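You operate a simulated robot arm through the tools that you are given. There is no shell and no other tool. Be economical: measure what you need, move in short steps, check, and stop when the job is done.

Carry out the task below with a simulated two-armed robot. There is one attempt and no reset: what you move stays moved.

Task
Swap the brown cartridge in the filter block for the white one.
Fine: hold the block while you pull; the brown one goes into the white stand; push the white one home.

Only the result counts: the job must be done as asked and must still hold three seconds after the hand-in. Knocking over, shifting, dropping, spilling or breaking anything else fails it.

Robot
Two 7-joint arms with two-finger parallel grippers on one trunk, on a base that drives. Base frame: it is fixed to the floor where the robot stands at the start and does not move with it; the origin is under the middle of the robot, x ahead of it, y to its left, z up. Lengths are in m, angles in degrees, forces in N, time in s.
The left shoulder is at the start at [0.06, 0.143, 0.948], the right one opposite. With the tool pointing down near the work surface each hand reaches from about 0.32 to 0.74 m from the robot's upright axis, wherever it stands, measured 20 degrees to its own side. Places, roughly: cartridge seat [0.8, 0, 0.9]; two dot cartridge hole of the white stand [1, -0.3, 0.9]. Payload 1.57 kg a hand.
Tool frame (each hand has its own): the origin (TCP) lies between the finger pads and is the grasp point; the fingertips stand 0.03 m ahead of it; z points along the fingers, y is the line along which they close. The gripper opens to 0.11 m. The fingers are 0.024 m wide and 0.012 m thick; the gripper's body (0.048 by 0.112 m) begins 0.078 m behind the TCP.
Orientation is told as [roll, pitch, yaw] about the base's x, y, z axes, in that order, counted from this pose: with the fingers straight down and closing along the base's y, the tool's x points along the base's -x, its y along +y and its z along -z.

Tools
- The arms move only by the tool arm_command. It takes "left_plan", "right_plan" or both (then of equal length, played together; a hand with none holds still); each is a list of rows, each an object (a shift or turn left out is 0, a gripper value left out holds the last) with "xyz": the shift along the base's x, y, z in units of 30 mm (1.0 is 30 mm), a list of three; "rot": the turn, a rotation vector about the base's x, y, z in units of 5 degrees (1.0 is 5 degrees), a list of three; "gripper": the finger opening in m, from 0 to 0.11. In form: [{"xyz": [tx, ty, tz], "rot": [ax, ay, az], "gripper": gripper}, ...]. A call has 1 to 20 rows; each row shifts and turns the commanded pose from where the row before left it. A call with a number of a shift or a turn outside -1 to 1 is refused whole. A row lasts 0.2 s, in which the tool goes at most 0.05 m and 8.6 degrees; a call with a longer step from one row to the next is refused whole, and so is a gripper value outside its range. Where a pose cannot be reached the arm comes as near as it can. A force on the tool above 40 N (or 10 N above the force at the start of the call, whichever is more), or a blocked arm, ends the call early, and 0.2 s more pass. The fingers move at their own pace (about 0.045 m/s each) and stop on an object; they squeeze with about 22 N. The grip force told is the motor's: it shows also when the fingers shut on nothing. Time passes only in rows, and 0.2 s behind the last, so rows that do not move let the fingers close. It gives the time, the measured TCP pose, the force on the tool (base axes), the opening and the grip force at its end, in the units of the frame above (readings bear some noise), with the torque about the TCP (base axes, N m) and any sound that the robot's microphone picked up, and new pictures: "views" is both (left out), scene, wrist or none (wrist: the cameras of the hands that moved).
- Cameras (640 x 400 px; columns grow to the right, rows downward): "scene" is now at [0.0624, -0.0067, 1.5643]; the picture's right is [-0.13, -0.99, 0.00], its down [-0.70, 0.09, -0.71] and it looks along [0.70, -0.09, -0.71] (base axes); focal length 254 px, centre (320, 200). "left" rides on the left gripper at [0.07, -0.016, -0.141] in its tool frame; the picture's right is [0.23, 0.97, 0.00], its down [-0.86, 0.20, -0.48] and it looks along [-0.47, 0.11, 0.88] (tool axes); focal length 222 px, centre (320, 200). "right" rides on the right gripper at [0.07, 0.016, -0.141] in its tool frame; the picture's right is [-0.23, 0.97, 0.00], its down [-0.86, -0.20, -0.48] and it looks along [-0.47, -0.11, 0.88] (tool axes); focal length 222 px, centre (320, 200). There is no depth. A picture from a camera that has moved, and an enlarged one, comes with that camera's place and axes in the base frame and with its lens. The place of the scene camera against the robot may be out by one fixed shift of up to 0.018 m in any direction.
- move_column(by): slides the trunk up (or, below 0, down) by that many m; the arms and the scene camera ride with it, the base frame stays. It gives what a move gives, with no picture.
- base_move(legs): drives the robot by 1 to 6 legs, each [ahead, left, turn to the left] in m, m and degrees, along the robot's own axes; the way and the turn of a leg run together, so that a leg with both is an arc; at most 1.5 m and 180 degrees a leg. The arms and the cameras ride along, it lands a little off, and it stops where it bumps. It gives what a move gives, and a new picture of the scene camera.
- pan_tilt(pan, tilt): turns the head with the scene camera to pan (to the left, within 86 degrees either way) and tilt (down, from -29 to 69), counted from straight ahead of the robot. It gives what a move gives, and a new picture of the scene camera.
- close_up(camera, box): a new picture of the part [left, top, right, bottom] of that camera's present view, enlarged. It takes no simulated time.
- job_done(): hands the job in; it is judged then, once.

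Work in short steps. Places have to be worked out from the pictures, the camera data and where the tool is seen: move nearer, look again, correct. Check each grasp and each placing, and mend what went wrong. You have 120 turns and 260 pictures in all, those below and enlarged ones among them. Open the grippers and draw the arms clear of the work before you hand the job in, unless the task says otherwise; then end with one line.

The tools are called after "Call:" by a JSON object that holds its "op" and its "data". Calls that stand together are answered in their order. arm_command: Moves the arms, as the interface text tells. Its arguments: {"type":"object","properties":{"left_plan":{"type":"array"},"right_plan":{"type":"array"},"views":{"type":"string","enum":["both","scene","wrist","none"]}},"required":[]} The other tools are called the same way: move_column (by) slides the trunk up or down; base_move (legs) drives the base; pan_tilt (pan, tilt) turns the head that bears the scene camera; close_up (camera, box) takes an enlarged picture of a part of a camera's view; job_done () hands the job in.

At the start:

```text
time: 0.0
left_tcp_pos: [0.4499, 0.1018, 1.1405]
left_tcp_rot: [0.0, -0.1, 0.0]
left_ft_force: [0.0, 0.5, -0.2]
left_ft_torque: [-0.01, 0.03, 0.01]
left_opening: 0.1099
left_grip_force: 0.0
right_tcp_pos: [0.3855, -0.255, 1.1174]
right_tcp_rot: [0.1, -0.1, 0.0]
right_ft_force: [-0.2, -0.5, 0.2]
right_ft_torque: [0.0, -0.01, 0.0]
right_opening: 0.1101
right_grip_force: 0.2
trunk travel left (down, up): [-0.547, 0.043]
robot x, y, heading: [-0.0014, -0.0007, -0.1]
head pan, tilt: [-7.5, 45.0]
```

scene: 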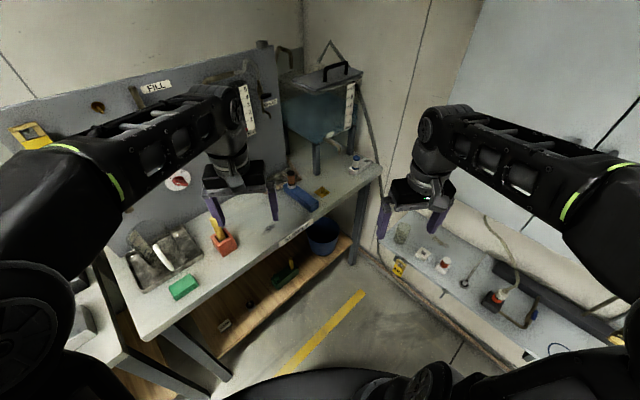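
right: 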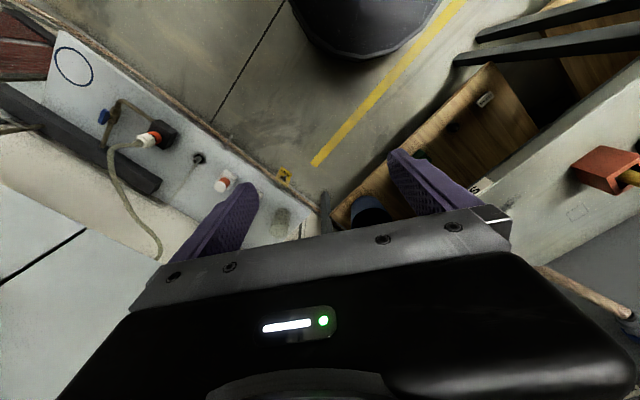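
left: 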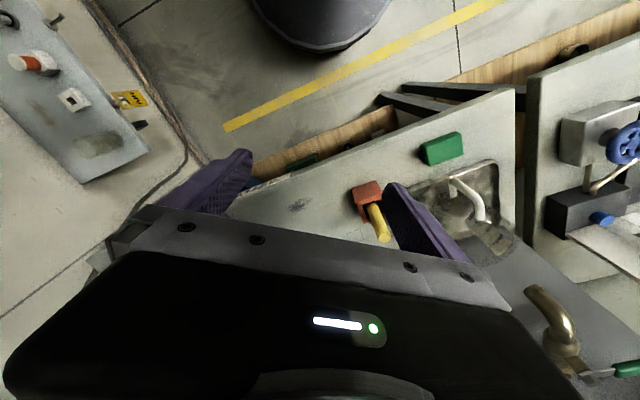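

The blue thing near (300,195) seems to be the filter block and the white one near (357,165) the stand. I enlarge both.

Call:
{"op": "close_up", "data": {"camera": "scene", "box": [260, 130, 400, 220]}}

Call:
{"op": "close_up", "data": {"camera": "scene", "box": [380, 210, 560, 330]}}

```text
4.44 times, centred on (330, 175) of scene
camera zoom: at [0.0624, -0.0067, 1.5643], right [-0.13, -0.99, 0.0], down [-0.7, 0.09, -0.71], along [0.7, -0.09, -0.71], focal length 1127 px, centre (276, 311)
```

zoom: 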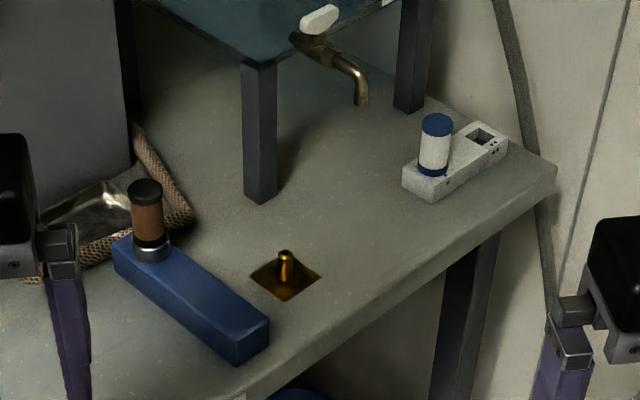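

```text
3.33 times, centred on (470, 270) of scene
camera zoom: at [0.0624, -0.0067, 1.5643], right [-0.13, -0.99, 0.0], down [-0.7, 0.09, -0.71], along [0.7, -0.09, -0.71], focal length 845 px, centre (-180, -33)
```

zoom: 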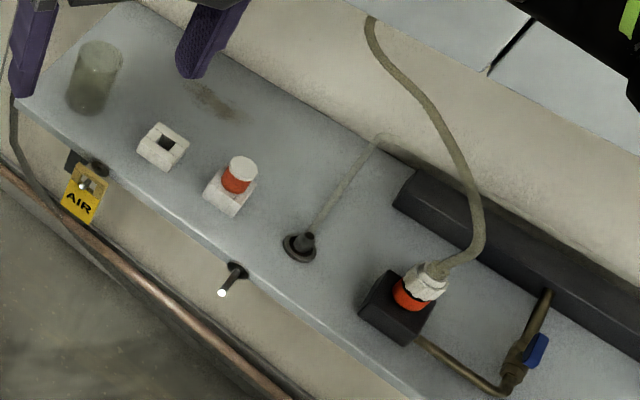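

Blue block with the brown cartridge sits end-on to the bench edge; the stand holds the white one with a square hole beside it. I look down to see the floor room for driving.

Call:
{"op": "pan_tilt", "data": {"pan": -30, "tilt": 69}}

```text
time: 0.9
left_tcp_pos: [0.4511, 0.1004, 1.1402]
left_tcp_rot: [0.0, -0.2, 0.0]
left_ft_force: [0.9, 0.9, 0.1]
left_ft_torque: [-0.03, 0.01, -0.01]
left_opening: 0.1102
left_grip_force: 0.1
right_tcp_pos: [0.385, -0.2547, 1.1167]
right_tcp_rot: [0.1, 0.0, 0.0]
right_ft_force: [-0.2, 0.0, -0.4]
right_ft_torque: [-0.03, 0.01, 0.01]
right_opening: 0.1098
right_grip_force: 0.0
trunk travel left (down, up): [-0.547, 0.043]
robot x, y, heading: [0.0015, -0.0001, 0.0]
head pan, tilt: [-30.0, 68.8]
camera scene: at [0.0303, -0.024, 1.5354], right [-0.5, -0.87, 0.0], down [-0.81, 0.47, -0.36], along [0.31, -0.18, -0.93], focal length 254 px, centre (320, 200)
```

scene: 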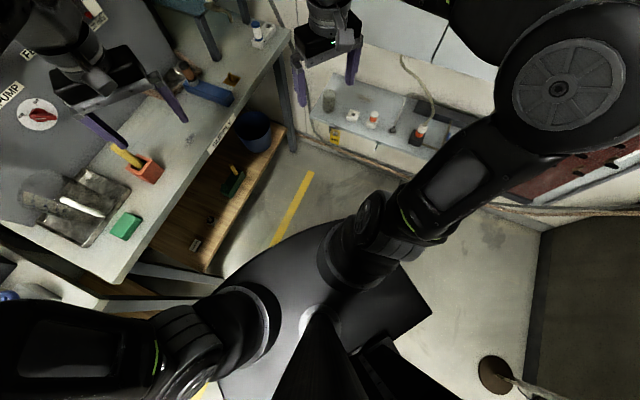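

Floor is free ahead. I drive to about (0.234, −0.166) with a heading of 20°, so both seat and stand are in reach.

Call:
{"op": "base_move", "data": {"legs": [[0.234, -0.166, 0], [0, 0, 20]]}}

Call:
{"op": "pan_tilt", "data": {"pan": 0, "tilt": 50}}

```text
time: 4.0
left_tcp_pos: [0.6236, 0.0818, 1.1406]
left_tcp_rot: [0.0, -0.2, 20.0]
left_ft_force: [-0.3, 0.2, 0.9]
left_ft_torque: [0.01, 0.0, 0.01]
left_opening: 0.1099
left_grip_force: 0.1
right_tcp_pos: [0.6836, -0.2744, 1.1178]
right_tcp_rot: [0.0, 0.0, 20.0]
right_ft_force: [0.9, -0.6, 0.3]
right_ft_torque: [-0.05, 0.0, 0.01]
right_opening: 0.1101
right_grip_force: 0.1
trunk travel left (down, up): [-0.547, 0.043]
robot x, y, heading: [0.2349, -0.1622, 19.9]
head pan, tilt: [-30.0, 68.8]
camera scene: at [0.2736, -0.1817, 1.5354], right [-0.17, -0.98, 0.0], down [-0.92, 0.16, -0.36], along [0.36, -0.06, -0.93], focal length 254 px, centre (320, 200)
```

scene: 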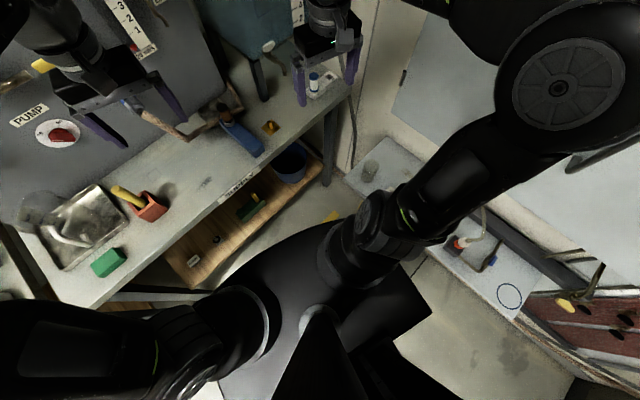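

```text
time: 4.9
left_tcp_pos: [0.6233, 0.0841, 1.141]
left_tcp_rot: [0.1, -0.3, 19.9]
left_ft_force: [-0.2, -0.1, 0.1]
left_ft_torque: [0.02, 0.01, 0.01]
left_opening: 0.1099
left_grip_force: 0.0
right_tcp_pos: [0.6841, -0.2748, 1.1182]
right_tcp_rot: [0.0, 0.0, 20.1]
right_ft_force: [-0.9, 0.5, 0.0]
right_ft_torque: [0.01, 0.03, 0.02]
right_opening: 0.1097
right_grip_force: 0.1
trunk travel left (down, up): [-0.547, 0.043]
robot x, y, heading: [0.2339, -0.1668, 19.9]
head pan, tilt: [0.0, 50.0]
camera scene: at [0.291, -0.1461, 1.5573], right [0.34, -0.94, 0.0], down [-0.72, -0.26, -0.64], along [0.6, 0.22, -0.77], focal length 254 px, centre (320, 200)
```

scene: 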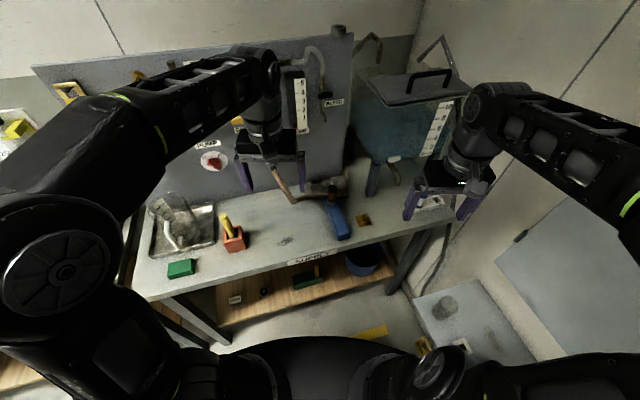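

Call:
{"op": "close_up", "data": {"camera": "scene", "box": [290, 160, 390, 250]}}

Call:
{"op": "close_up", "data": {"camera": "right", "box": [0, 0, 640, 400]}}

Call:
{"op": "close_up", "data": {"camera": "left", "box": [0, 0, 640, 400]}}

```text
4.44 times, centred on (340, 205) of scene
camera zoom: at [0.291, -0.1461, 1.5573], right [0.34, -0.94, 0.0], down [-0.72, -0.26, -0.64], along [0.6, 0.22, -0.77], focal length 1127 px, centre (231, 178)
```

zoom: 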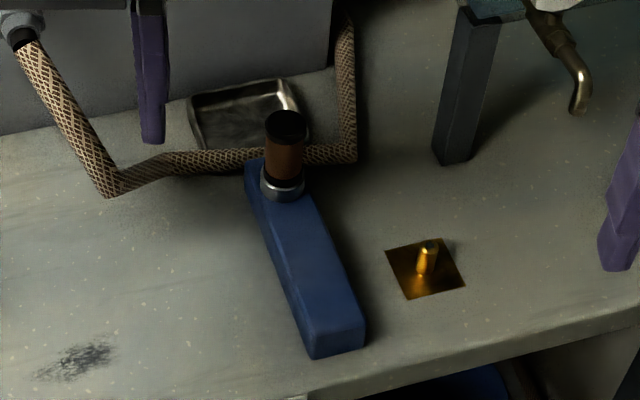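

```text
1.00 times, centred on (320, 200) of right
camera zoom: at [0.6128, -0.2825, 1.2581], right [-0.12, 0.99, 0.0], down [0.87, 0.1, 0.48], along [0.48, 0.06, -0.88], focal length 222 px, centre (320, 200)
```

zoom: 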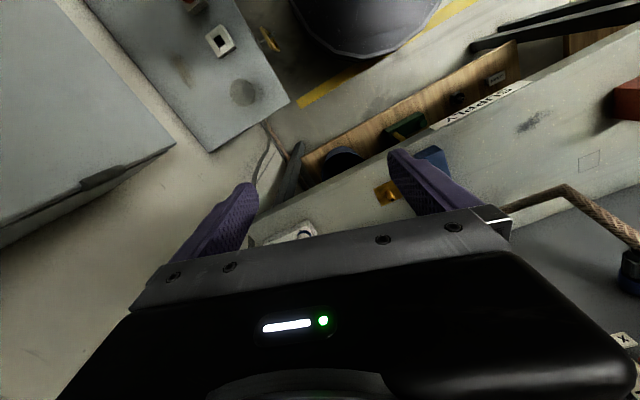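

```text
1.00 times, centred on (320, 200) of left
camera zoom: at [0.5626, 0.0445, 1.281], right [-0.55, 0.84, 0.0], down [0.73, 0.48, 0.48], along [0.4, 0.26, -0.88], focal length 222 px, centre (320, 200)
```

zoom: 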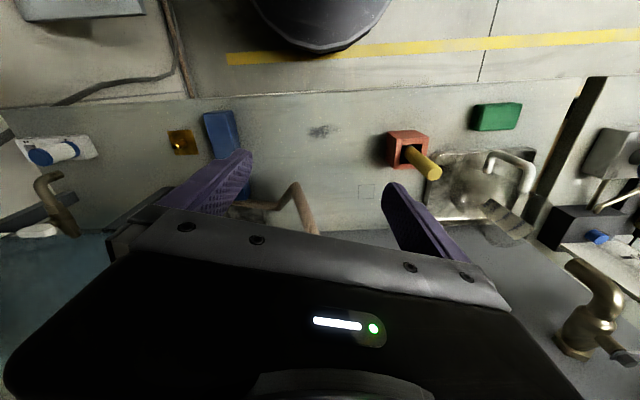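

The block points along heading ≈36° with its front end near the bench edge, and a braided hose lies behind the seat. I first move the right hand to look at the stand from above.

Call:
{"op": "arm_command", "data": {"right_plan": [{"xyz": [0.7, -0.2, 0], "rot": [0, 0, 1]}, {"xyz": [0.7, -0.2, 0], "rot": [0, 0, 1]}, {"xyz": [0.7, -0.2, 0], "rot": [0, 0, 1]}, {"xyz": [0, 0, 0]}], "views": "both"}}

Call:
{"op": "close_up", "data": {"camera": "right", "box": [220, 120, 420, 245]}}

```text
time: 5.9
left_tcp_pos: [0.6231, 0.0834, 1.1397]
left_tcp_rot: [0.0, -0.2, 19.9]
left_ft_force: [-0.3, 0.2, -0.4]
left_ft_torque: [0.02, -0.01, 0.01]
left_opening: 0.1099
left_grip_force: 0.1
right_tcp_pos: [0.7451, -0.2921, 1.119]
right_tcp_rot: [-0.1, 0.1, 35.0]
right_ft_force: [0.0, 0.3, 0.0]
right_ft_torque: [-0.02, 0.0, 0.0]
right_opening: 0.1098
right_grip_force: 0.0
trunk travel left (down, up): [-0.547, 0.043]
robot x, y, heading: [0.2335, -0.1669, 20.0]
head pan, tilt: [0.0, 50.0]
camera scene: at [0.2904, -0.1458, 1.5574], right [0.34, -0.94, 0.0], down [-0.72, -0.26, -0.64], along [0.6, 0.22, -0.77], focal length 254 px, centre (320, 200)
camera right: at [0.6801, -0.3185, 1.2584], right [-0.37, 0.93, 0.0], down [0.81, 0.33, 0.48], along [0.44, 0.18, -0.88], focal length 222 px, centre (320, 200)
```

scene: 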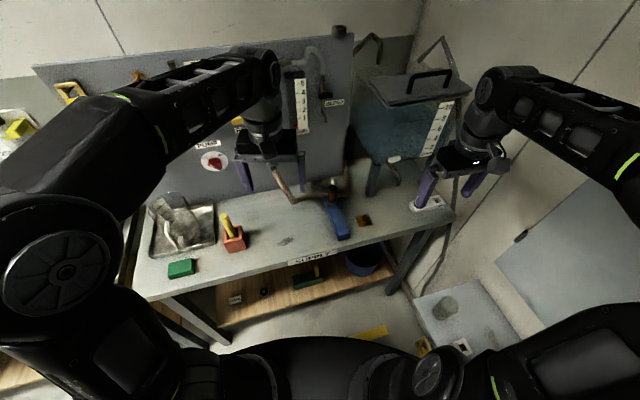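
right: 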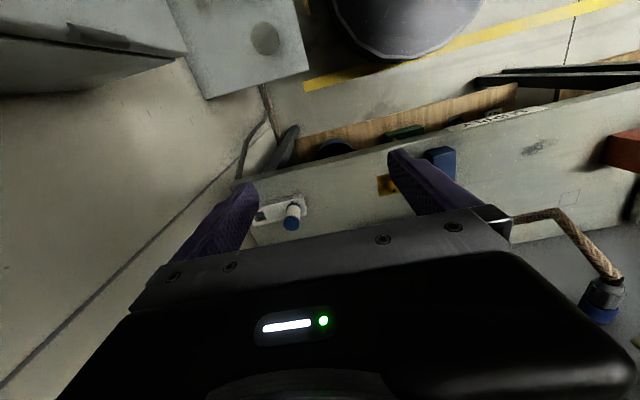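

```text
3.20 times, centred on (320, 182) of right
camera zoom: at [0.6801, -0.3185, 1.2584], right [-0.37, 0.93, 0.0], down [0.81, 0.33, 0.48], along [0.44, 0.18, -0.88], focal length 711 px, centre (320, 256)
```

zoom: 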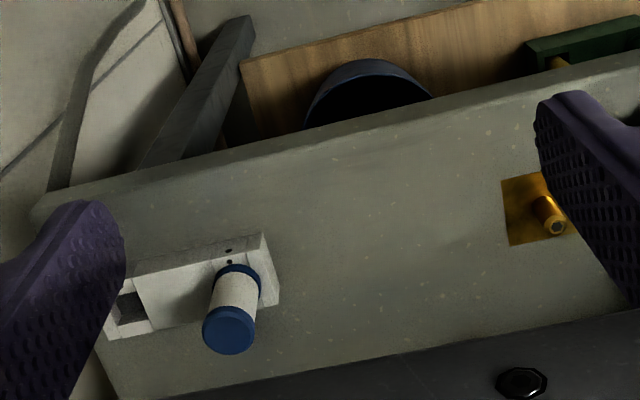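

Both holes are in sight, with dots near the white cartridge. I need a closer view of the dots, so I enlarge more.

Call:
{"op": "close_up", "data": {"camera": "scene", "box": [405, 180, 461, 215]}}

Call:
{"op": "close_up", "data": {"camera": "right", "box": [240, 185, 320, 235]}}

```text
11.43 times, centred on (433, 198) of scene
camera zoom: at [0.2904, -0.1458, 1.5574], right [0.34, -0.94, 0.0], down [-0.72, -0.26, -0.64], along [0.6, 0.22, -0.77], focal length 2898 px, centre (-971, 229)
```

zoom: 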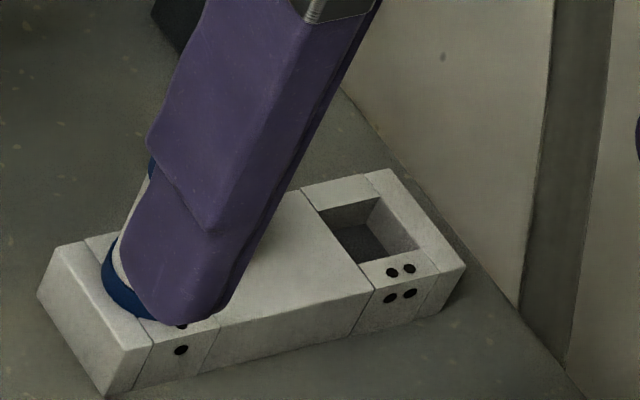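

```text
8.00 times, centred on (280, 210) of right
camera zoom: at [0.6801, -0.3185, 1.2584], right [-0.37, 0.93, 0.0], down [0.81, 0.33, 0.48], along [0.44, 0.18, -0.88], focal length 1777 px, centre (640, 120)
```

zoom: 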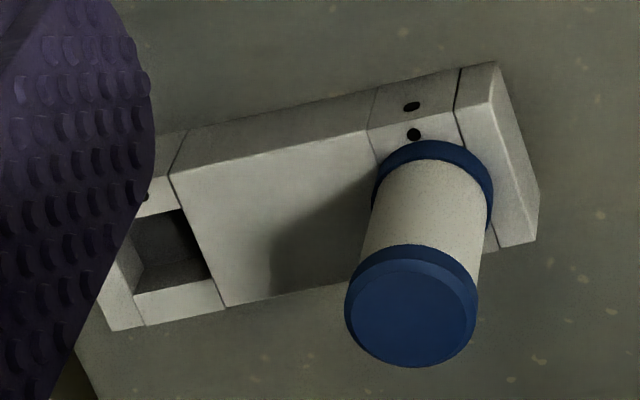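

The empty square hole has the two dots, so brown goes there. Now I bring the left hand in front of the block end, tilted 60°, to grip it low from the bench edge and leave the space above free.

Call:
{"op": "arm_command", "data": {"left_plan": [{"xyz": [0.094, -0.385, -0.354], "rot": [0, 0, 0.8], "gripper": 0.09}, {"xyz": [0.094, -0.385, -0.354], "rot": [0, 0, 0.8]}, {"xyz": [0.094, -0.385, -0.354], "rot": [0, 0, 0.8]}, {"xyz": [0.094, -0.385, -0.354], "rot": [0, 0, 0.8]}, {"xyz": [0.094, -0.385, -0.354], "rot": [0.59, -0.807, 0]}, {"xyz": [0.094, -0.385, -0.354], "rot": [0.59, -0.807, 0]}, {"xyz": [0.094, -0.385, -0.354], "rot": [0.59, -0.807, 0]}, {"xyz": [0.094, -0.385, -0.354], "rot": [0.59, -0.807, 0]}, {"xyz": [0.094, -0.385, -0.354], "rot": [0.59, -0.807, 0]}, {"xyz": [0.094, -0.385, -0.354], "rot": [0.59, -0.807, 0]}, {"xyz": [0.094, -0.385, -0.354], "rot": [0.59, -0.807, 0]}, {"xyz": [0.094, -0.385, -0.354], "rot": [0.59, -0.807, 0]}, {"xyz": [0.094, -0.385, -0.354], "rot": [0.59, -0.807, 0]}, {"xyz": [0.094, -0.385, -0.354], "rot": [0.59, -0.807, 0]}, {"xyz": [0.094, -0.385, -0.354], "rot": [0.59, -0.807, 0]}, {"xyz": [0.094, -0.385, -0.354], "rot": [0.59, -0.807, 0]}, {}], "views": "both"}}

```text
time: 9.5
left_tcp_pos: [0.6671, -0.1041, 0.9717]
left_tcp_rot: [0.3, -60.3, 35.9]
left_ft_force: [0.3, 0.8, 0.6]
left_ft_torque: [-0.01, 0.01, -0.01]
left_opening: 0.0902
left_grip_force: 0.0
right_tcp_pos: [0.7466, -0.2921, 1.1169]
right_tcp_rot: [-0.1, -0.1, 35.1]
right_ft_force: [0.7, 0.0, -0.1]
right_ft_torque: [0.01, 0.01, -0.03]
right_opening: 0.1099
right_grip_force: 0.1
trunk travel left (down, up): [-0.547, 0.043]
robot x, y, heading: [0.2353, -0.1654, 20.2]
head pan, tilt: [0.0, 50.0]
camera scene: at [0.2909, -0.1456, 1.5573], right [0.34, -0.94, 0.0], down [-0.72, -0.26, -0.64], along [0.6, 0.22, -0.77], focal length 254 px, centre (320, 200)
camera left: at [0.5497, -0.2077, 0.9795], right [-0.66, 0.72, -0.2], down [-0.11, 0.17, 0.98], along [0.74, 0.67, -0.03], focal length 222 px, centre (320, 200)
```

scene: 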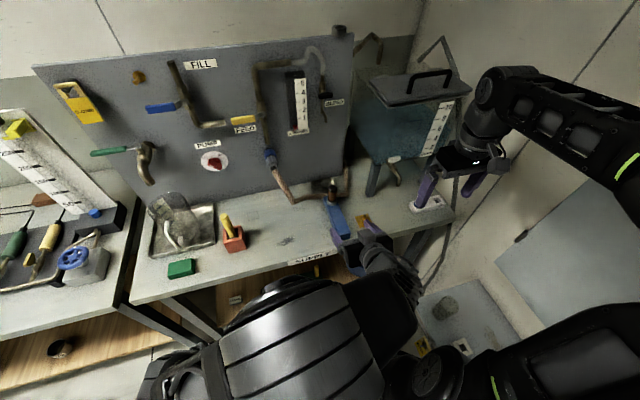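
left: 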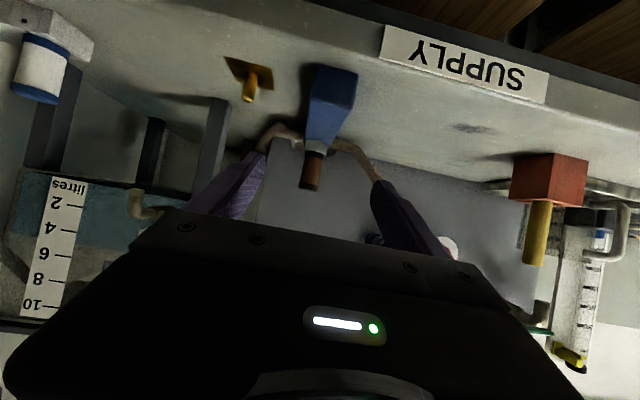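

The tilt works. I enlarge the left view to place the block end precisely.

Call:
{"op": "close_up", "data": {"camera": "left", "box": [240, 50, 400, 200]}}

Call:
{"op": "close_up", "data": {"camera": "scene", "box": [300, 170, 400, 270]}}

```text
2.67 times, centred on (320, 125) of left
camera zoom: at [0.5497, -0.2077, 0.9795], right [-0.66, 0.72, -0.2], down [-0.11, 0.17, 0.98], along [0.74, 0.67, -0.03], focal length 592 px, centre (320, 400)
```

zoom: 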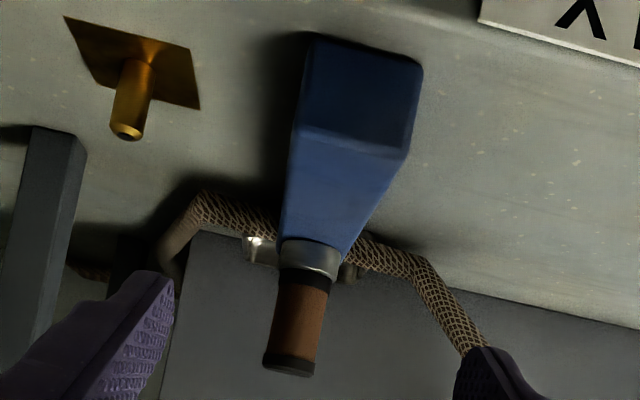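

```text
4.00 times, centred on (350, 220) of scene
camera zoom: at [0.2909, -0.1456, 1.5573], right [0.34, -0.94, 0.0], down [-0.72, -0.26, -0.64], along [0.6, 0.22, -0.77], focal length 1014 px, centre (200, 120)
```

zoom: 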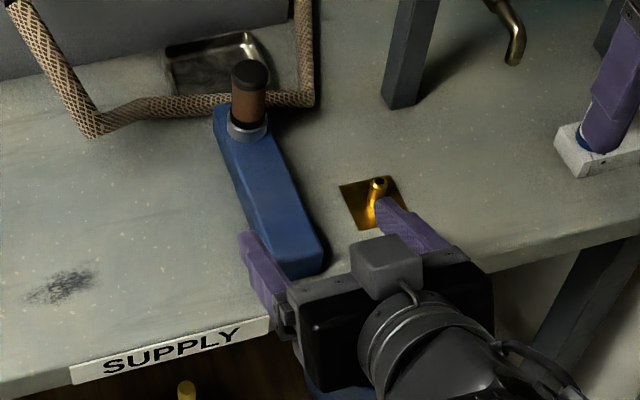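

Block front centre is ≈(0.704, −0.079), top ≈0.885, seat ≈(0.807, −0.004); the scene camera is off by about (+0.010, +0.009). The left hand is laterally centred, so I go down and straddle the block.

Call:
{"op": "arm_command", "data": {"left_plan": [{"xyz": [0.228, 0.15, -0.69], "gripper": 0.075}, {"xyz": [0.228, 0.15, -0.69]}, {"xyz": [0.228, 0.15, -0.69]}, {"xyz": [0.35, 0.258, -0.25]}, {"xyz": [0.35, 0.258, -0.25]}, {"xyz": [0.35, 0.258, -0.25]}, {"xyz": [0.35, 0.258, -0.25]}, {}], "views": "wrist"}}

Call:
{"op": "close_up", "data": {"camera": "scene", "box": [300, 170, 400, 250]}}

```text
time: 11.3
left_tcp_pos: [0.7312, -0.0589, 0.8783]
left_tcp_rot: [0.1, -60.1, 35.9]
left_ft_force: [-0.8, -0.3, -0.1]
left_ft_torque: [0.01, 0.01, -0.01]
left_opening: 0.075
left_grip_force: 0.0
right_tcp_pos: [0.7466, -0.2923, 1.1173]
right_tcp_rot: [-0.1, -0.1, 35.0]
right_ft_force: [0.7, 0.5, -0.3]
right_ft_torque: [-0.04, 0.01, 0.0]
right_opening: 0.1099
right_grip_force: 0.0
trunk travel left (down, up): [-0.547, 0.043]
robot x, y, heading: [0.2369, -0.1624, 20.0]
head pan, tilt: [0.0, 50.0]
camera left: at [0.6129, -0.1636, 0.8875], right [-0.66, 0.72, -0.2], down [-0.11, 0.17, 0.98], along [0.74, 0.67, -0.03], focal length 222 px, centre (320, 200)
```

left: 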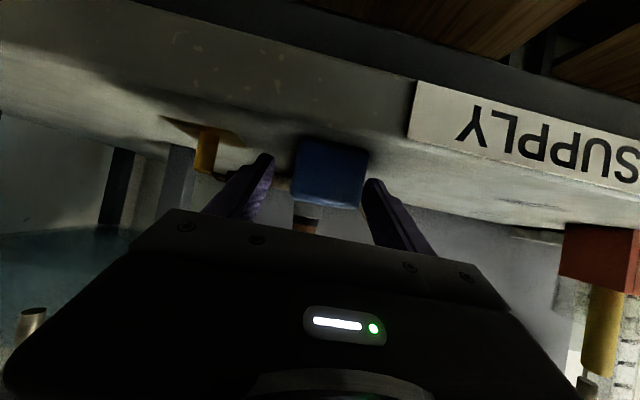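

```text
5.00 times, centred on (350, 210) of scene
camera zoom: at [0.2908, -0.1461, 1.5573], right [0.34, -0.94, 0.0], down [-0.72, -0.26, -0.64], along [0.6, 0.22, -0.77], focal length 1268 px, centre (170, 150)
```

zoom: 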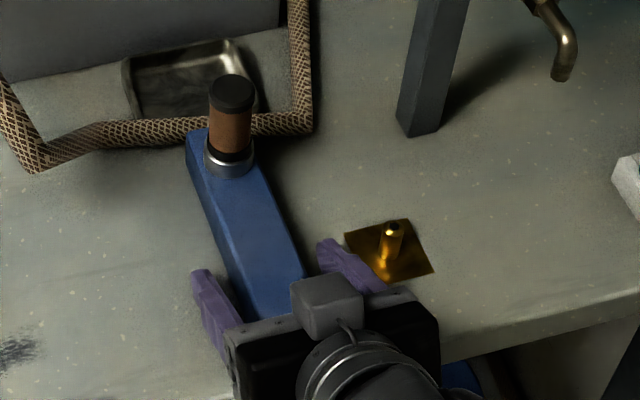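

Fingers straddle the block centrally by my computation. I close on it.

Call:
{"op": "arm_command", "data": {"left_plan": [{"gripper": 0.02}, {}, {}, {}, {}], "views": "none"}}

Call:
{"op": "close_up", "data": {"camera": "scene", "box": [300, 170, 400, 250]}}

```text
time: 12.5
left_tcp_pos: [0.7306, -0.0577, 0.8785]
left_tcp_rot: [0.1, -60.2, 35.8]
left_ft_force: [0.5, 1.0, -0.2]
left_ft_torque: [-0.04, -0.03, 0.07]
left_opening: 0.0418
left_grip_force: 22.1
right_tcp_pos: [0.747, -0.2922, 1.1172]
right_tcp_rot: [0.0, -0.1, 35.0]
right_ft_force: [-0.3, 0.4, -0.2]
right_ft_torque: [0.0, 0.02, 0.03]
right_opening: 0.11
right_grip_force: 0.1
trunk travel left (down, up): [-0.547, 0.043]
robot x, y, heading: [0.2377, -0.168, 19.9]
head pan, tilt: [0.0, 50.0]
```

```text
5.00 times, centred on (350, 210) of scene
camera zoom: at [0.291, -0.146, 1.5573], right [0.34, -0.94, 0.0], down [-0.72, -0.26, -0.64], along [0.6, 0.22, -0.77], focal length 1268 px, centre (170, 150)
```

zoom: 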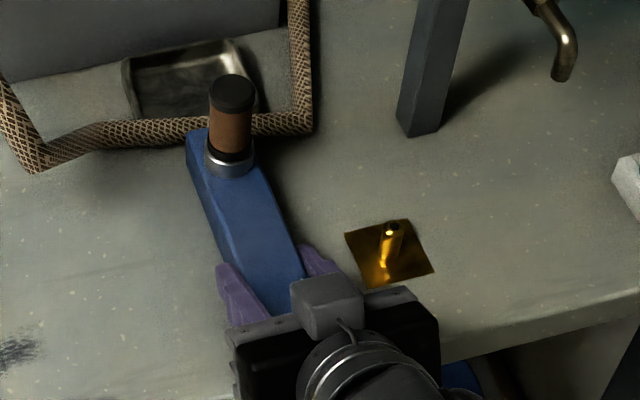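

Block is held (0.042 m, 22 N). Now I bring the right hand above the brown cartridge, tilting it 20° toward the robot and narrowing the opening.

Call:
{"op": "arm_command", "data": {"right_plan": [{"xyz": [0.127, 0.907, -0.123], "rot": [0.236, -0.323, 0.03], "gripper": 0.07}, {"xyz": [0.127, 0.907, -0.123], "rot": [0.236, -0.323, 0.03]}, {"xyz": [0.127, 0.907, -0.123], "rot": [0.236, -0.323, 0.03]}, {"xyz": [0.127, 0.907, -0.123], "rot": [0.236, -0.323, 0.03]}, {"xyz": [0.127, 0.907, -0.123], "rot": [0.236, -0.323, 0.03]}, {"xyz": [0.127, 0.907, -0.123], "rot": [0.236, -0.323, 0.03]}, {"xyz": [0.127, 0.907, -0.123], "rot": [0.236, -0.323, 0.03]}, {"xyz": [0.127, 0.907, -0.123], "rot": [0.236, -0.323, 0.03]}, {"xyz": [0.127, 0.907, -0.123], "rot": [0.236, -0.323, 0.03]}, {"xyz": [0.127, 0.907, -0.123], "rot": [0.236, -0.323, 0.03]}, {}], "views": "both"}}

```text
time: 14.9
left_tcp_pos: [0.7306, -0.06, 0.8787]
left_tcp_rot: [0.1, -60.1, 35.9]
left_ft_force: [0.3, -0.9, 1.4]
left_ft_torque: [-0.02, -0.01, 0.05]
left_opening: 0.0418
left_grip_force: 21.8
right_tcp_pos: [0.7847, -0.0218, 1.0803]
right_tcp_rot: [0.1, -19.9, 36.4]
right_ft_force: [-0.7, -0.3, -0.6]
right_ft_torque: [-0.01, -0.01, -0.02]
right_opening: 0.0698
right_grip_force: 0.2
trunk travel left (down, up): [-0.547, 0.043]
robot x, y, heading: [0.2376, -0.1667, 20.2]
head pan, tilt: [0.0, 50.0]
camera scene: at [0.291, -0.1461, 1.5573], right [0.34, -0.94, 0.0], down [-0.72, -0.26, -0.64], along [0.6, 0.22, -0.77], focal length 254 px, centre (320, 200)
camera right: at [0.6846, -0.0758, 1.1887], right [-0.41, 0.91, 0.08], down [0.63, 0.22, 0.74], along [0.66, 0.35, -0.67], focal length 222 px, centre (320, 200)
```

scene: 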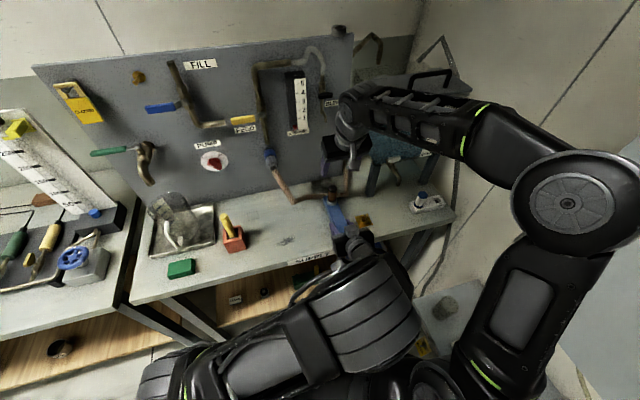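
right: 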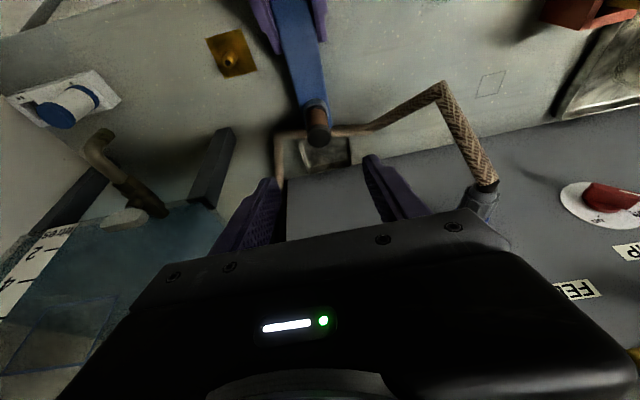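

The path is clear. I enlarge the right view to fix the cartridge axis.

Call:
{"op": "close_up", "data": {"camera": "right", "box": [260, 70, 380, 180]}}

Call:
{"op": "close_up", "data": {"camera": "scene", "box": [300, 130, 400, 230]}}

```text
3.64 times, centred on (320, 125) of right
camera zoom: at [0.6846, -0.0758, 1.1887], right [-0.41, 0.91, 0.08], down [0.63, 0.22, 0.74], along [0.66, 0.35, -0.67], focal length 808 px, centre (320, 473)
```

zoom: 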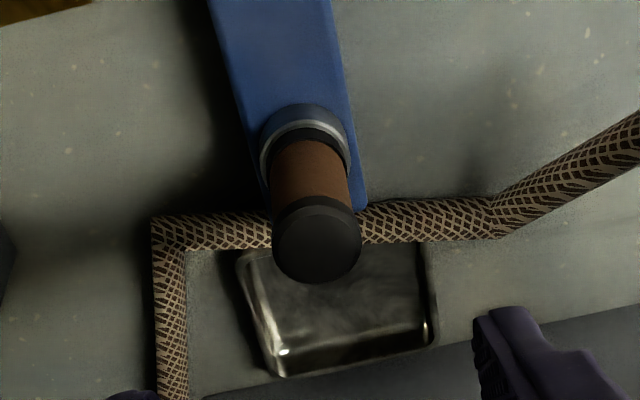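

```text
4.00 times, centred on (350, 180) of scene
camera zoom: at [0.291, -0.1461, 1.5573], right [0.34, -0.94, 0.0], down [-0.72, -0.26, -0.64], along [0.6, 0.22, -0.77], focal length 1014 px, centre (200, 280)
```

zoom: 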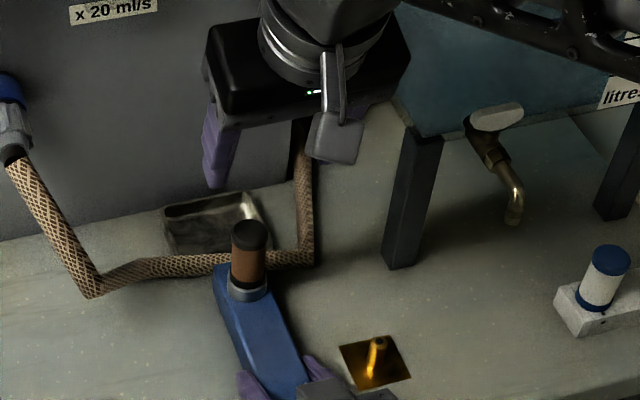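

Cartridge axis is ≈(0.8065, −0.0037), cap top ≈0.968. I move over it and lower the TCP to z≈0.94, then close.

Call:
{"op": "arm_command", "data": {"right_plan": [{"xyz": [0.363, 0.302, -1.0], "gripper": 0.06}, {"xyz": [0.363, 0.302, -1.0]}, {}, {"xyz": [0, 0, -0.7]}, {"xyz": [0, 0, -0.7]}, {"xyz": [0, 0, -0.7]}, {"xyz": [0, 0, -0.6]}, {}], "views": "both"}}

Call:
{"op": "close_up", "data": {"camera": "scene", "box": [300, 150, 400, 230]}}

```text
time: 16.7
left_tcp_pos: [0.7307, -0.0582, 0.8792]
left_tcp_rot: [0.2, -60.2, 35.9]
left_ft_force: [0.0, -0.5, -0.1]
left_ft_torque: [-0.03, -0.05, -0.03]
left_opening: 0.0417
left_grip_force: 21.7
right_tcp_pos: [0.8063, -0.0024, 0.9391]
right_tcp_rot: [0.2, -20.0, 36.5]
right_ft_force: [0.1, 0.8, -0.9]
right_ft_torque: [0.02, -0.01, 0.02]
right_opening: 0.0601
right_grip_force: 0.1
trunk travel left (down, up): [-0.547, 0.043]
robot x, y, heading: [0.232, -0.1659, 19.9]
head pan, tilt: [0.0, 50.0]
camera scene: at [0.291, -0.146, 1.5573], right [0.34, -0.94, 0.0], down [-0.72, -0.26, -0.64], along [0.6, 0.22, -0.77], focal length 254 px, centre (320, 200)
camera right: at [0.7059, -0.0562, 1.0476], right [-0.41, 0.91, 0.08], down [0.63, 0.22, 0.74], along [0.66, 0.35, -0.67], focal length 222 px, centre (320, 200)
```

scene: 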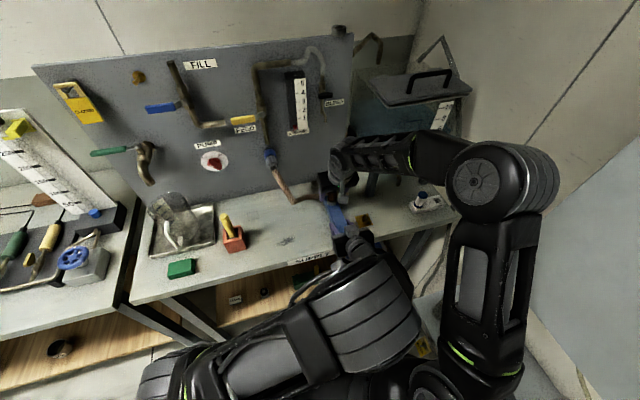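
right: 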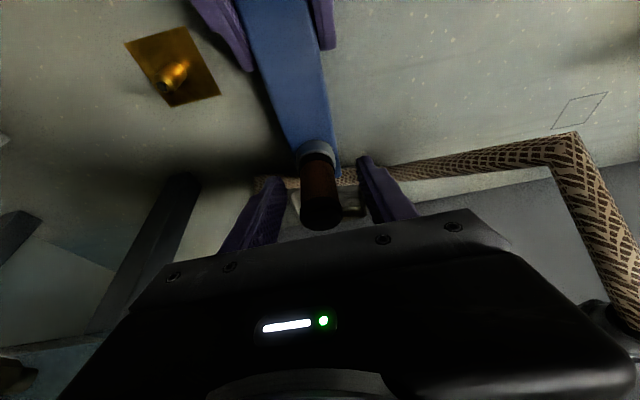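

```text
5.00 times, centred on (350, 190) of scene
camera zoom: at [0.291, -0.146, 1.5573], right [0.34, -0.94, 0.0], down [-0.72, -0.26, -0.64], along [0.6, 0.22, -0.77], focal length 1268 px, centre (170, 250)
```

zoom: 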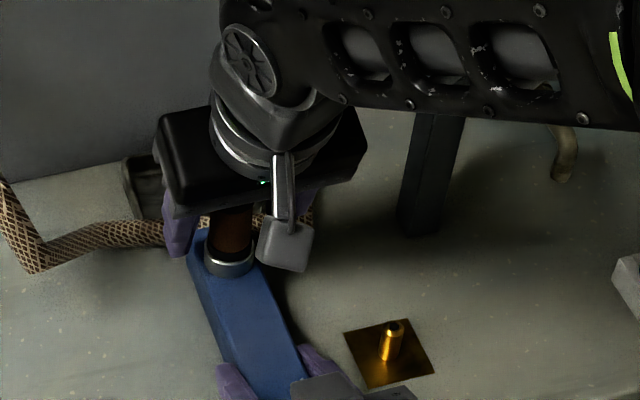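

The cartridge is centred between the fingers. I close on it and check.

Call:
{"op": "arm_command", "data": {"right_plan": [{"gripper": 0.015}, {}, {}, {}, {}], "views": "wrist"}}

```text
time: 17.9
left_tcp_pos: [0.7312, -0.0572, 0.8792]
left_tcp_rot: [0.2, -60.2, 35.9]
left_ft_force: [-6.7, 1.7, 2.9]
left_ft_torque: [-0.07, -0.2, 0.62]
left_opening: 0.0418
left_grip_force: 21.7
right_tcp_pos: [0.8063, -0.0025, 0.939]
right_tcp_rot: [0.0, -20.0, 36.4]
right_ft_force: [6.6, -2.7, -2.5]
right_ft_torque: [-0.11, -0.23, -0.01]
right_opening: 0.0287
right_grip_force: 22.4
trunk travel left (down, up): [-0.547, 0.043]
robot x, y, heading: [0.2313, -0.1659, 20.1]
head pan, tilt: [0.0, 50.0]
camera right: at [0.7063, -0.0567, 1.0477], right [-0.41, 0.91, 0.08], down [0.63, 0.22, 0.74], along [0.66, 0.35, -0.67], focal length 222 px, centre (320, 200)
```

right: 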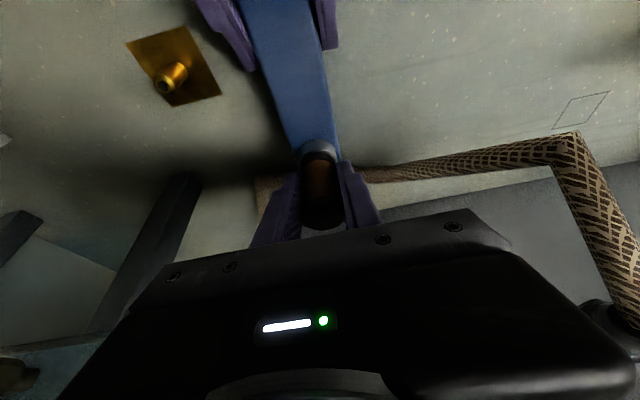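

Grip is 0.029 m but with a ~6 N sideways force toward +t; I shift the tool 1 mm that way to relieve it.

Call:
{"op": "arm_command", "data": {"right_plan": [{"xyz": [0.027, -0.022, 0]}, {}], "views": "none"}}

```text
time: 18.5
left_tcp_pos: [0.7308, -0.0579, 0.8785]
left_tcp_rot: [0.3, -60.2, 35.8]
left_ft_force: [-5.3, 3.7, 3.1]
left_ft_torque: [-0.02, -0.03, 0.46]
left_opening: 0.0418
left_grip_force: 22.0
right_tcp_pos: [0.8066, -0.0027, 0.9387]
right_tcp_rot: [0.2, -20.1, 36.5]
right_ft_force: [5.1, -2.3, -1.6]
right_ft_torque: [-0.08, -0.18, -0.04]
right_opening: 0.0286
right_grip_force: 22.1
trunk travel left (down, up): [-0.547, 0.043]
robot x, y, heading: [0.2381, -0.1697, 20.1]
head pan, tilt: [0.0, 50.0]
```

About 1.5 N per mm; I relieve the rest.

Call:
{"op": "arm_command", "data": {"right_plan": [{"xyz": [0.05, -0.025, 0]}, {"xyz": [0.05, -0.025, 0]}, {}], "views": "none"}}

```text
time: 19.3
left_tcp_pos: [0.7313, -0.0589, 0.8796]
left_tcp_rot: [0.2, -60.3, 35.9]
left_ft_force: [15.6, 5.0, -3.3]
left_ft_torque: [-0.11, 0.46, -0.28]
left_opening: 0.0417
left_grip_force: 22.3
right_tcp_pos: [0.809, -0.0031, 0.9396]
right_tcp_rot: [0.3, -19.8, 36.4]
right_ft_force: [-16.4, -3.2, 9.0]
right_ft_torque: [-0.17, 0.54, -0.13]
right_opening: 0.0286
right_grip_force: 22.6
trunk travel left (down, up): [-0.547, 0.043]
robot x, y, heading: [0.2359, -0.1654, 19.9]
head pan, tilt: [0.0, 50.0]
```

Overshot (≈7 N/mm); I step back about 2.2 mm.

Call:
{"op": "arm_command", "data": {"right_plan": [{"xyz": [-0.073, -0.015, 0]}, {}], "views": "none"}}

```text
time: 19.9
left_tcp_pos: [0.732, -0.0591, 0.8785]
left_tcp_rot: [0.2, -60.3, 35.8]
left_ft_force: [3.2, -3.6, 4.3]
left_ft_torque: [0.49, -0.55, -0.33]
left_opening: 0.0418
left_grip_force: 21.8
right_tcp_pos: [0.8083, -0.0041, 0.9386]
right_tcp_rot: [0.2, -20.1, 36.5]
right_ft_force: [-4.5, 4.2, -1.3]
right_ft_torque: [0.11, 0.16, -0.01]
right_opening: 0.0286
right_grip_force: 21.5
trunk travel left (down, up): [-0.547, 0.043]
robot x, y, heading: [0.2382, -0.1629, 19.8]
head pan, tilt: [0.0, 50.0]
```

Forces are small now. I pull straight up in small steps.

Call:
{"op": "arm_command", "data": {"right_plan": [{"xyz": [0, 0, 0.1]}, {"xyz": [0, 0, 0.15]}, {"xyz": [0, 0, 0.15]}, {}], "views": "none"}}

```text
time: 20.9
left_tcp_pos: [0.7304, -0.059, 0.8781]
left_tcp_rot: [0.3, -60.2, 35.8]
left_ft_force: [-2.1, -1.5, 2.3]
left_ft_torque: [-0.23, 0.16, -0.01]
left_opening: 0.0421
left_grip_force: 21.5
right_tcp_pos: [0.8092, -0.0052, 0.9525]
right_tcp_rot: [0.2, -20.0, 36.4]
right_ft_force: [-0.4, 1.0, -0.8]
right_ft_torque: [0.02, 0.03, 0.01]
right_opening: 0.0286
right_grip_force: 21.5
trunk travel left (down, up): [-0.547, 0.043]
robot x, y, heading: [0.2342, -0.1659, 19.8]
head pan, tilt: [0.0, 50.0]
```

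It rose 14 mm with little force left; I look whether the cartridge came along.

Call:
{"op": "arm_command", "data": {"right_plan": [{"xyz": [0, 0, 0.3]}, {"xyz": [0, 0, 0.3]}, {}], "views": "wrist"}}

Call:
{"op": "close_up", "data": {"camera": "scene", "box": [300, 150, 400, 230]}}

Call:
{"op": "close_up", "data": {"camera": "left", "box": [200, 100, 440, 280]}}

```text
time: 21.7
left_tcp_pos: [0.7306, -0.0584, 0.8781]
left_tcp_rot: [0.2, -60.2, 35.8]
left_ft_force: [-0.5, 0.1, -0.7]
left_ft_torque: [-0.04, 0.09, -0.02]
left_opening: 0.0419
left_grip_force: 22.1
right_tcp_pos: [0.8084, -0.0037, 0.9691]
right_tcp_rot: [0.2, -20.0, 36.5]
right_ft_force: [-1.0, 0.3, 1.1]
right_ft_torque: [-0.04, 0.0, 0.0]
right_opening: 0.0286
right_grip_force: 22.2
trunk travel left (down, up): [-0.547, 0.043]
robot x, y, heading: [0.2318, -0.167, 20.1]
head pan, tilt: [0.0, 50.0]
camera right: at [0.7075, -0.0591, 1.0779], right [-0.41, 0.91, 0.08], down [0.63, 0.22, 0.74], along [0.66, 0.35, -0.67], focal length 222 px, centre (320, 200)
```

right: 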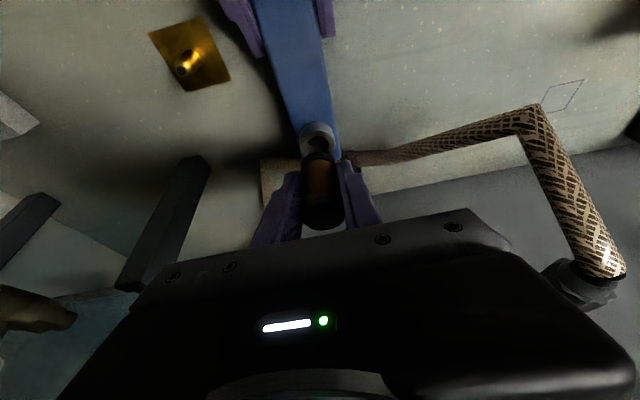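

```text
5.00 times, centred on (350, 190) of scene
camera zoom: at [0.2911, -0.1459, 1.5573], right [0.34, -0.94, 0.0], down [-0.72, -0.26, -0.64], along [0.6, 0.22, -0.77], focal length 1268 px, centre (170, 250)
```

zoom: 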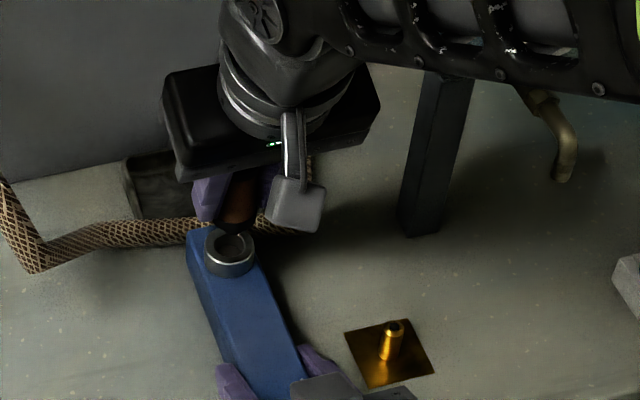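

```text
2.22 times, centred on (320, 190) of left
camera zoom: at [0.6128, -0.1634, 0.8875], right [-0.66, 0.72, -0.19], down [-0.11, 0.17, 0.98], along [0.74, 0.67, -0.03], focal length 494 px, centre (320, 222)
```

zoom: 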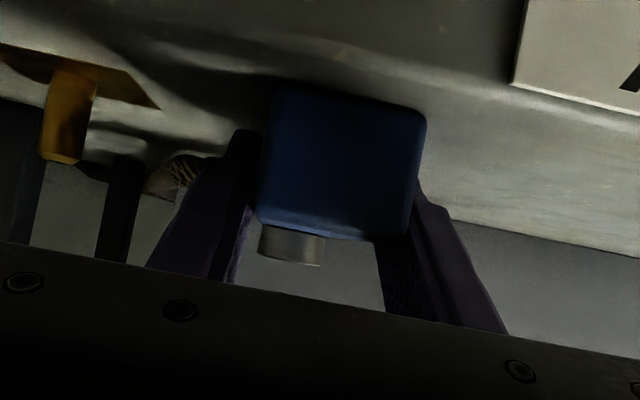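

Brown is out and the collar is empty. I lift and carry it around in front of the faucet toward the stand.

Call:
{"op": "arm_command", "data": {"right_plan": [{"xyz": [0, 0, 1]}, {"xyz": [0, 0, 1]}, {"xyz": [-0.64, -0.956, 0]}, {"xyz": [-0.64, -0.956, 0]}, {"xyz": [-0.64, -0.956, 0]}, {"xyz": [0.1, -0.933, 0]}, {"xyz": [0.1, -0.933, 0]}, {"xyz": [0.1, -0.933, 0]}, {"xyz": [0.1, -0.933, 0]}, {"xyz": [0.1, -0.933, 0]}, {}], "views": "both"}}

```text
time: 24.1
left_tcp_pos: [0.7306, -0.0592, 0.8777]
left_tcp_rot: [0.2, -60.1, 35.9]
left_ft_force: [-0.1, 0.3, 0.5]
left_ft_torque: [-0.05, 0.1, 0.01]
left_opening: 0.0419
left_grip_force: 22.3
right_tcp_pos: [0.7653, -0.2305, 1.0296]
right_tcp_rot: [0.2, -20.0, 36.5]
right_ft_force: [0.2, 0.7, -0.6]
right_ft_torque: [0.01, 0.01, -0.01]
right_opening: 0.0284
right_grip_force: 21.9
trunk travel left (down, up): [-0.547, 0.043]
robot x, y, heading: [0.2361, -0.1657, 19.7]
head pan, tilt: [0.0, 50.0]
camera scene: at [0.2912, -0.1458, 1.5573], right [0.34, -0.94, 0.0], down [-0.72, -0.26, -0.64], along [0.6, 0.22, -0.77], focal length 254 px, centre (320, 200)
camera right: at [0.6646, -0.2854, 1.138], right [-0.41, 0.91, 0.08], down [0.64, 0.22, 0.74], along [0.66, 0.35, -0.67], focal length 222 px, centre (320, 200)
```

scene: 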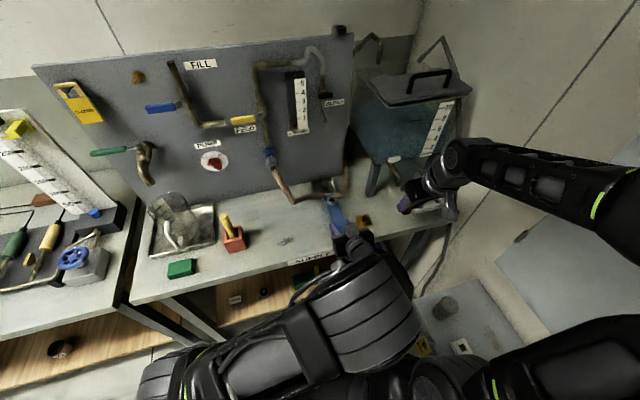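
right: 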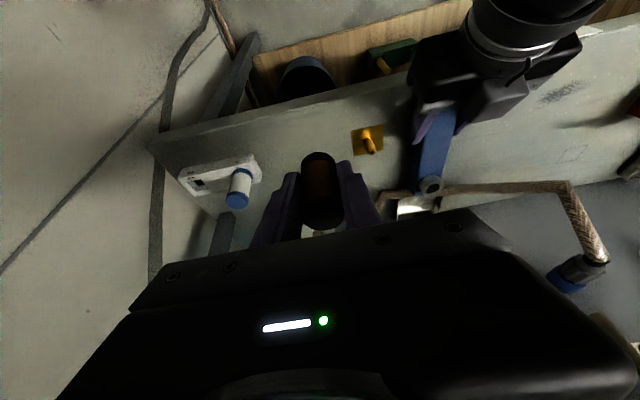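

I enlarge the stand from here to fix hole position and stand direction.

Call:
{"op": "close_up", "data": {"camera": "right", "box": [170, 140, 350, 250]}}

```text
3.56 times, centred on (260, 195) of right
camera zoom: at [0.6646, -0.2854, 1.138], right [-0.41, 0.91, 0.08], down [0.64, 0.22, 0.74], along [0.66, 0.35, -0.67], focal length 790 px, centre (533, 218)
```

zoom: 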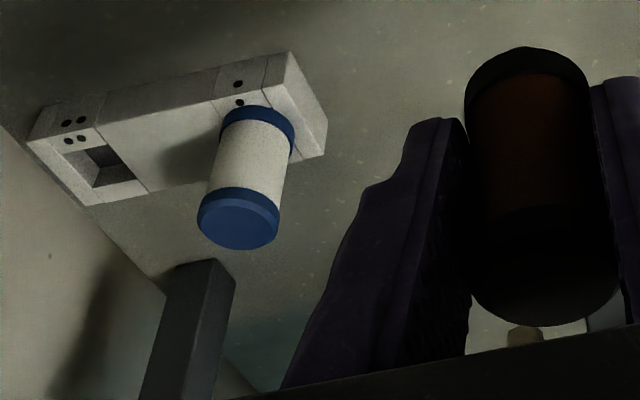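

Call:
{"op": "close_up", "data": {"camera": "right", "box": [170, 145, 270, 210]}}

```text
6.15 times, centred on (220, 178) of right
camera zoom: at [0.6646, -0.2854, 1.138], right [-0.41, 0.91, 0.08], down [0.64, 0.22, 0.74], along [0.66, 0.35, -0.67], focal length 1367 px, centre (935, 338)
```

zoom: 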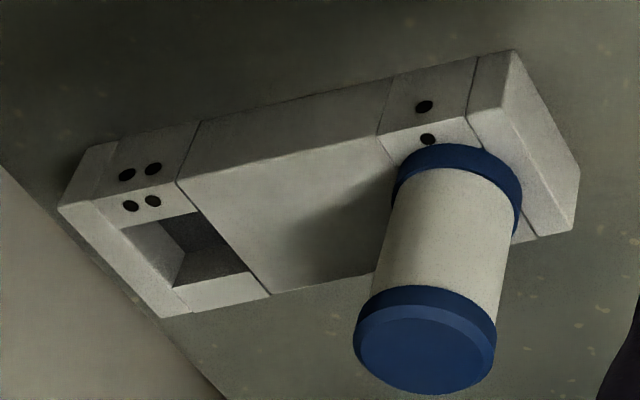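

The hole is about 20 mm square and the cartridge ring 28 mm, so the cartridge must have a narrower nose. I check the held cartridge from the scene and left cameras.

Call:
{"op": "close_up", "data": {"camera": "scene", "box": [385, 165, 465, 220]}}

Call:
{"op": "close_up", "data": {"camera": "left", "box": [0, 100, 240, 300]}}

```text
7.27 times, centred on (425, 192) of scene
camera zoom: at [0.2912, -0.1458, 1.5573], right [0.34, -0.94, 0.0], down [-0.72, -0.26, -0.64], along [0.6, 0.22, -0.77], focal length 1844 px, centre (-444, 254)
```

zoom: 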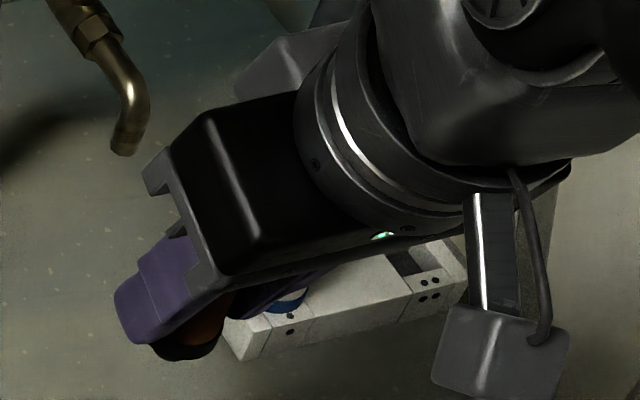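

```text
2.00 times, centred on (120, 200) of left
camera zoom: at [0.613, -0.1634, 0.8876], right [-0.66, 0.72, -0.2], down [-0.11, 0.17, 0.98], along [0.74, 0.67, -0.03], focal length 444 px, centre (720, 200)
```

zoom: 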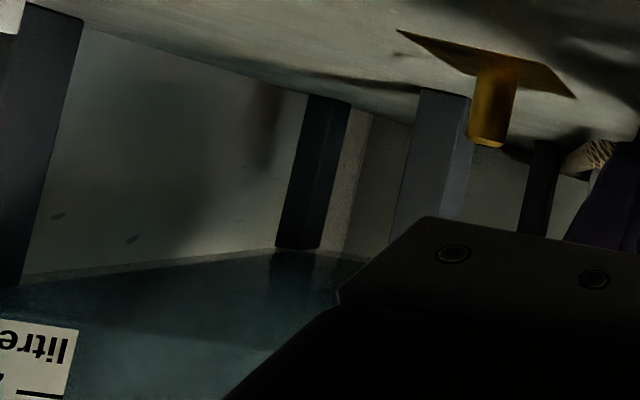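

I can't see the nose. I enlarge the held cartridge to measure its offset in the grip.

Call:
{"op": "close_up", "data": {"camera": "right", "box": [270, 145, 370, 240]}}

```text
4.21 times, centred on (320, 192) of right
camera zoom: at [0.6646, -0.2854, 1.138], right [-0.41, 0.91, 0.08], down [0.64, 0.22, 0.74], along [0.66, 0.35, -0.67], focal length 935 px, centre (320, 232)
```

zoom: 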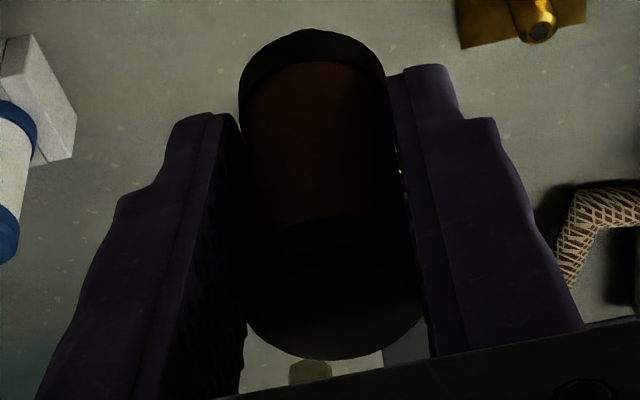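

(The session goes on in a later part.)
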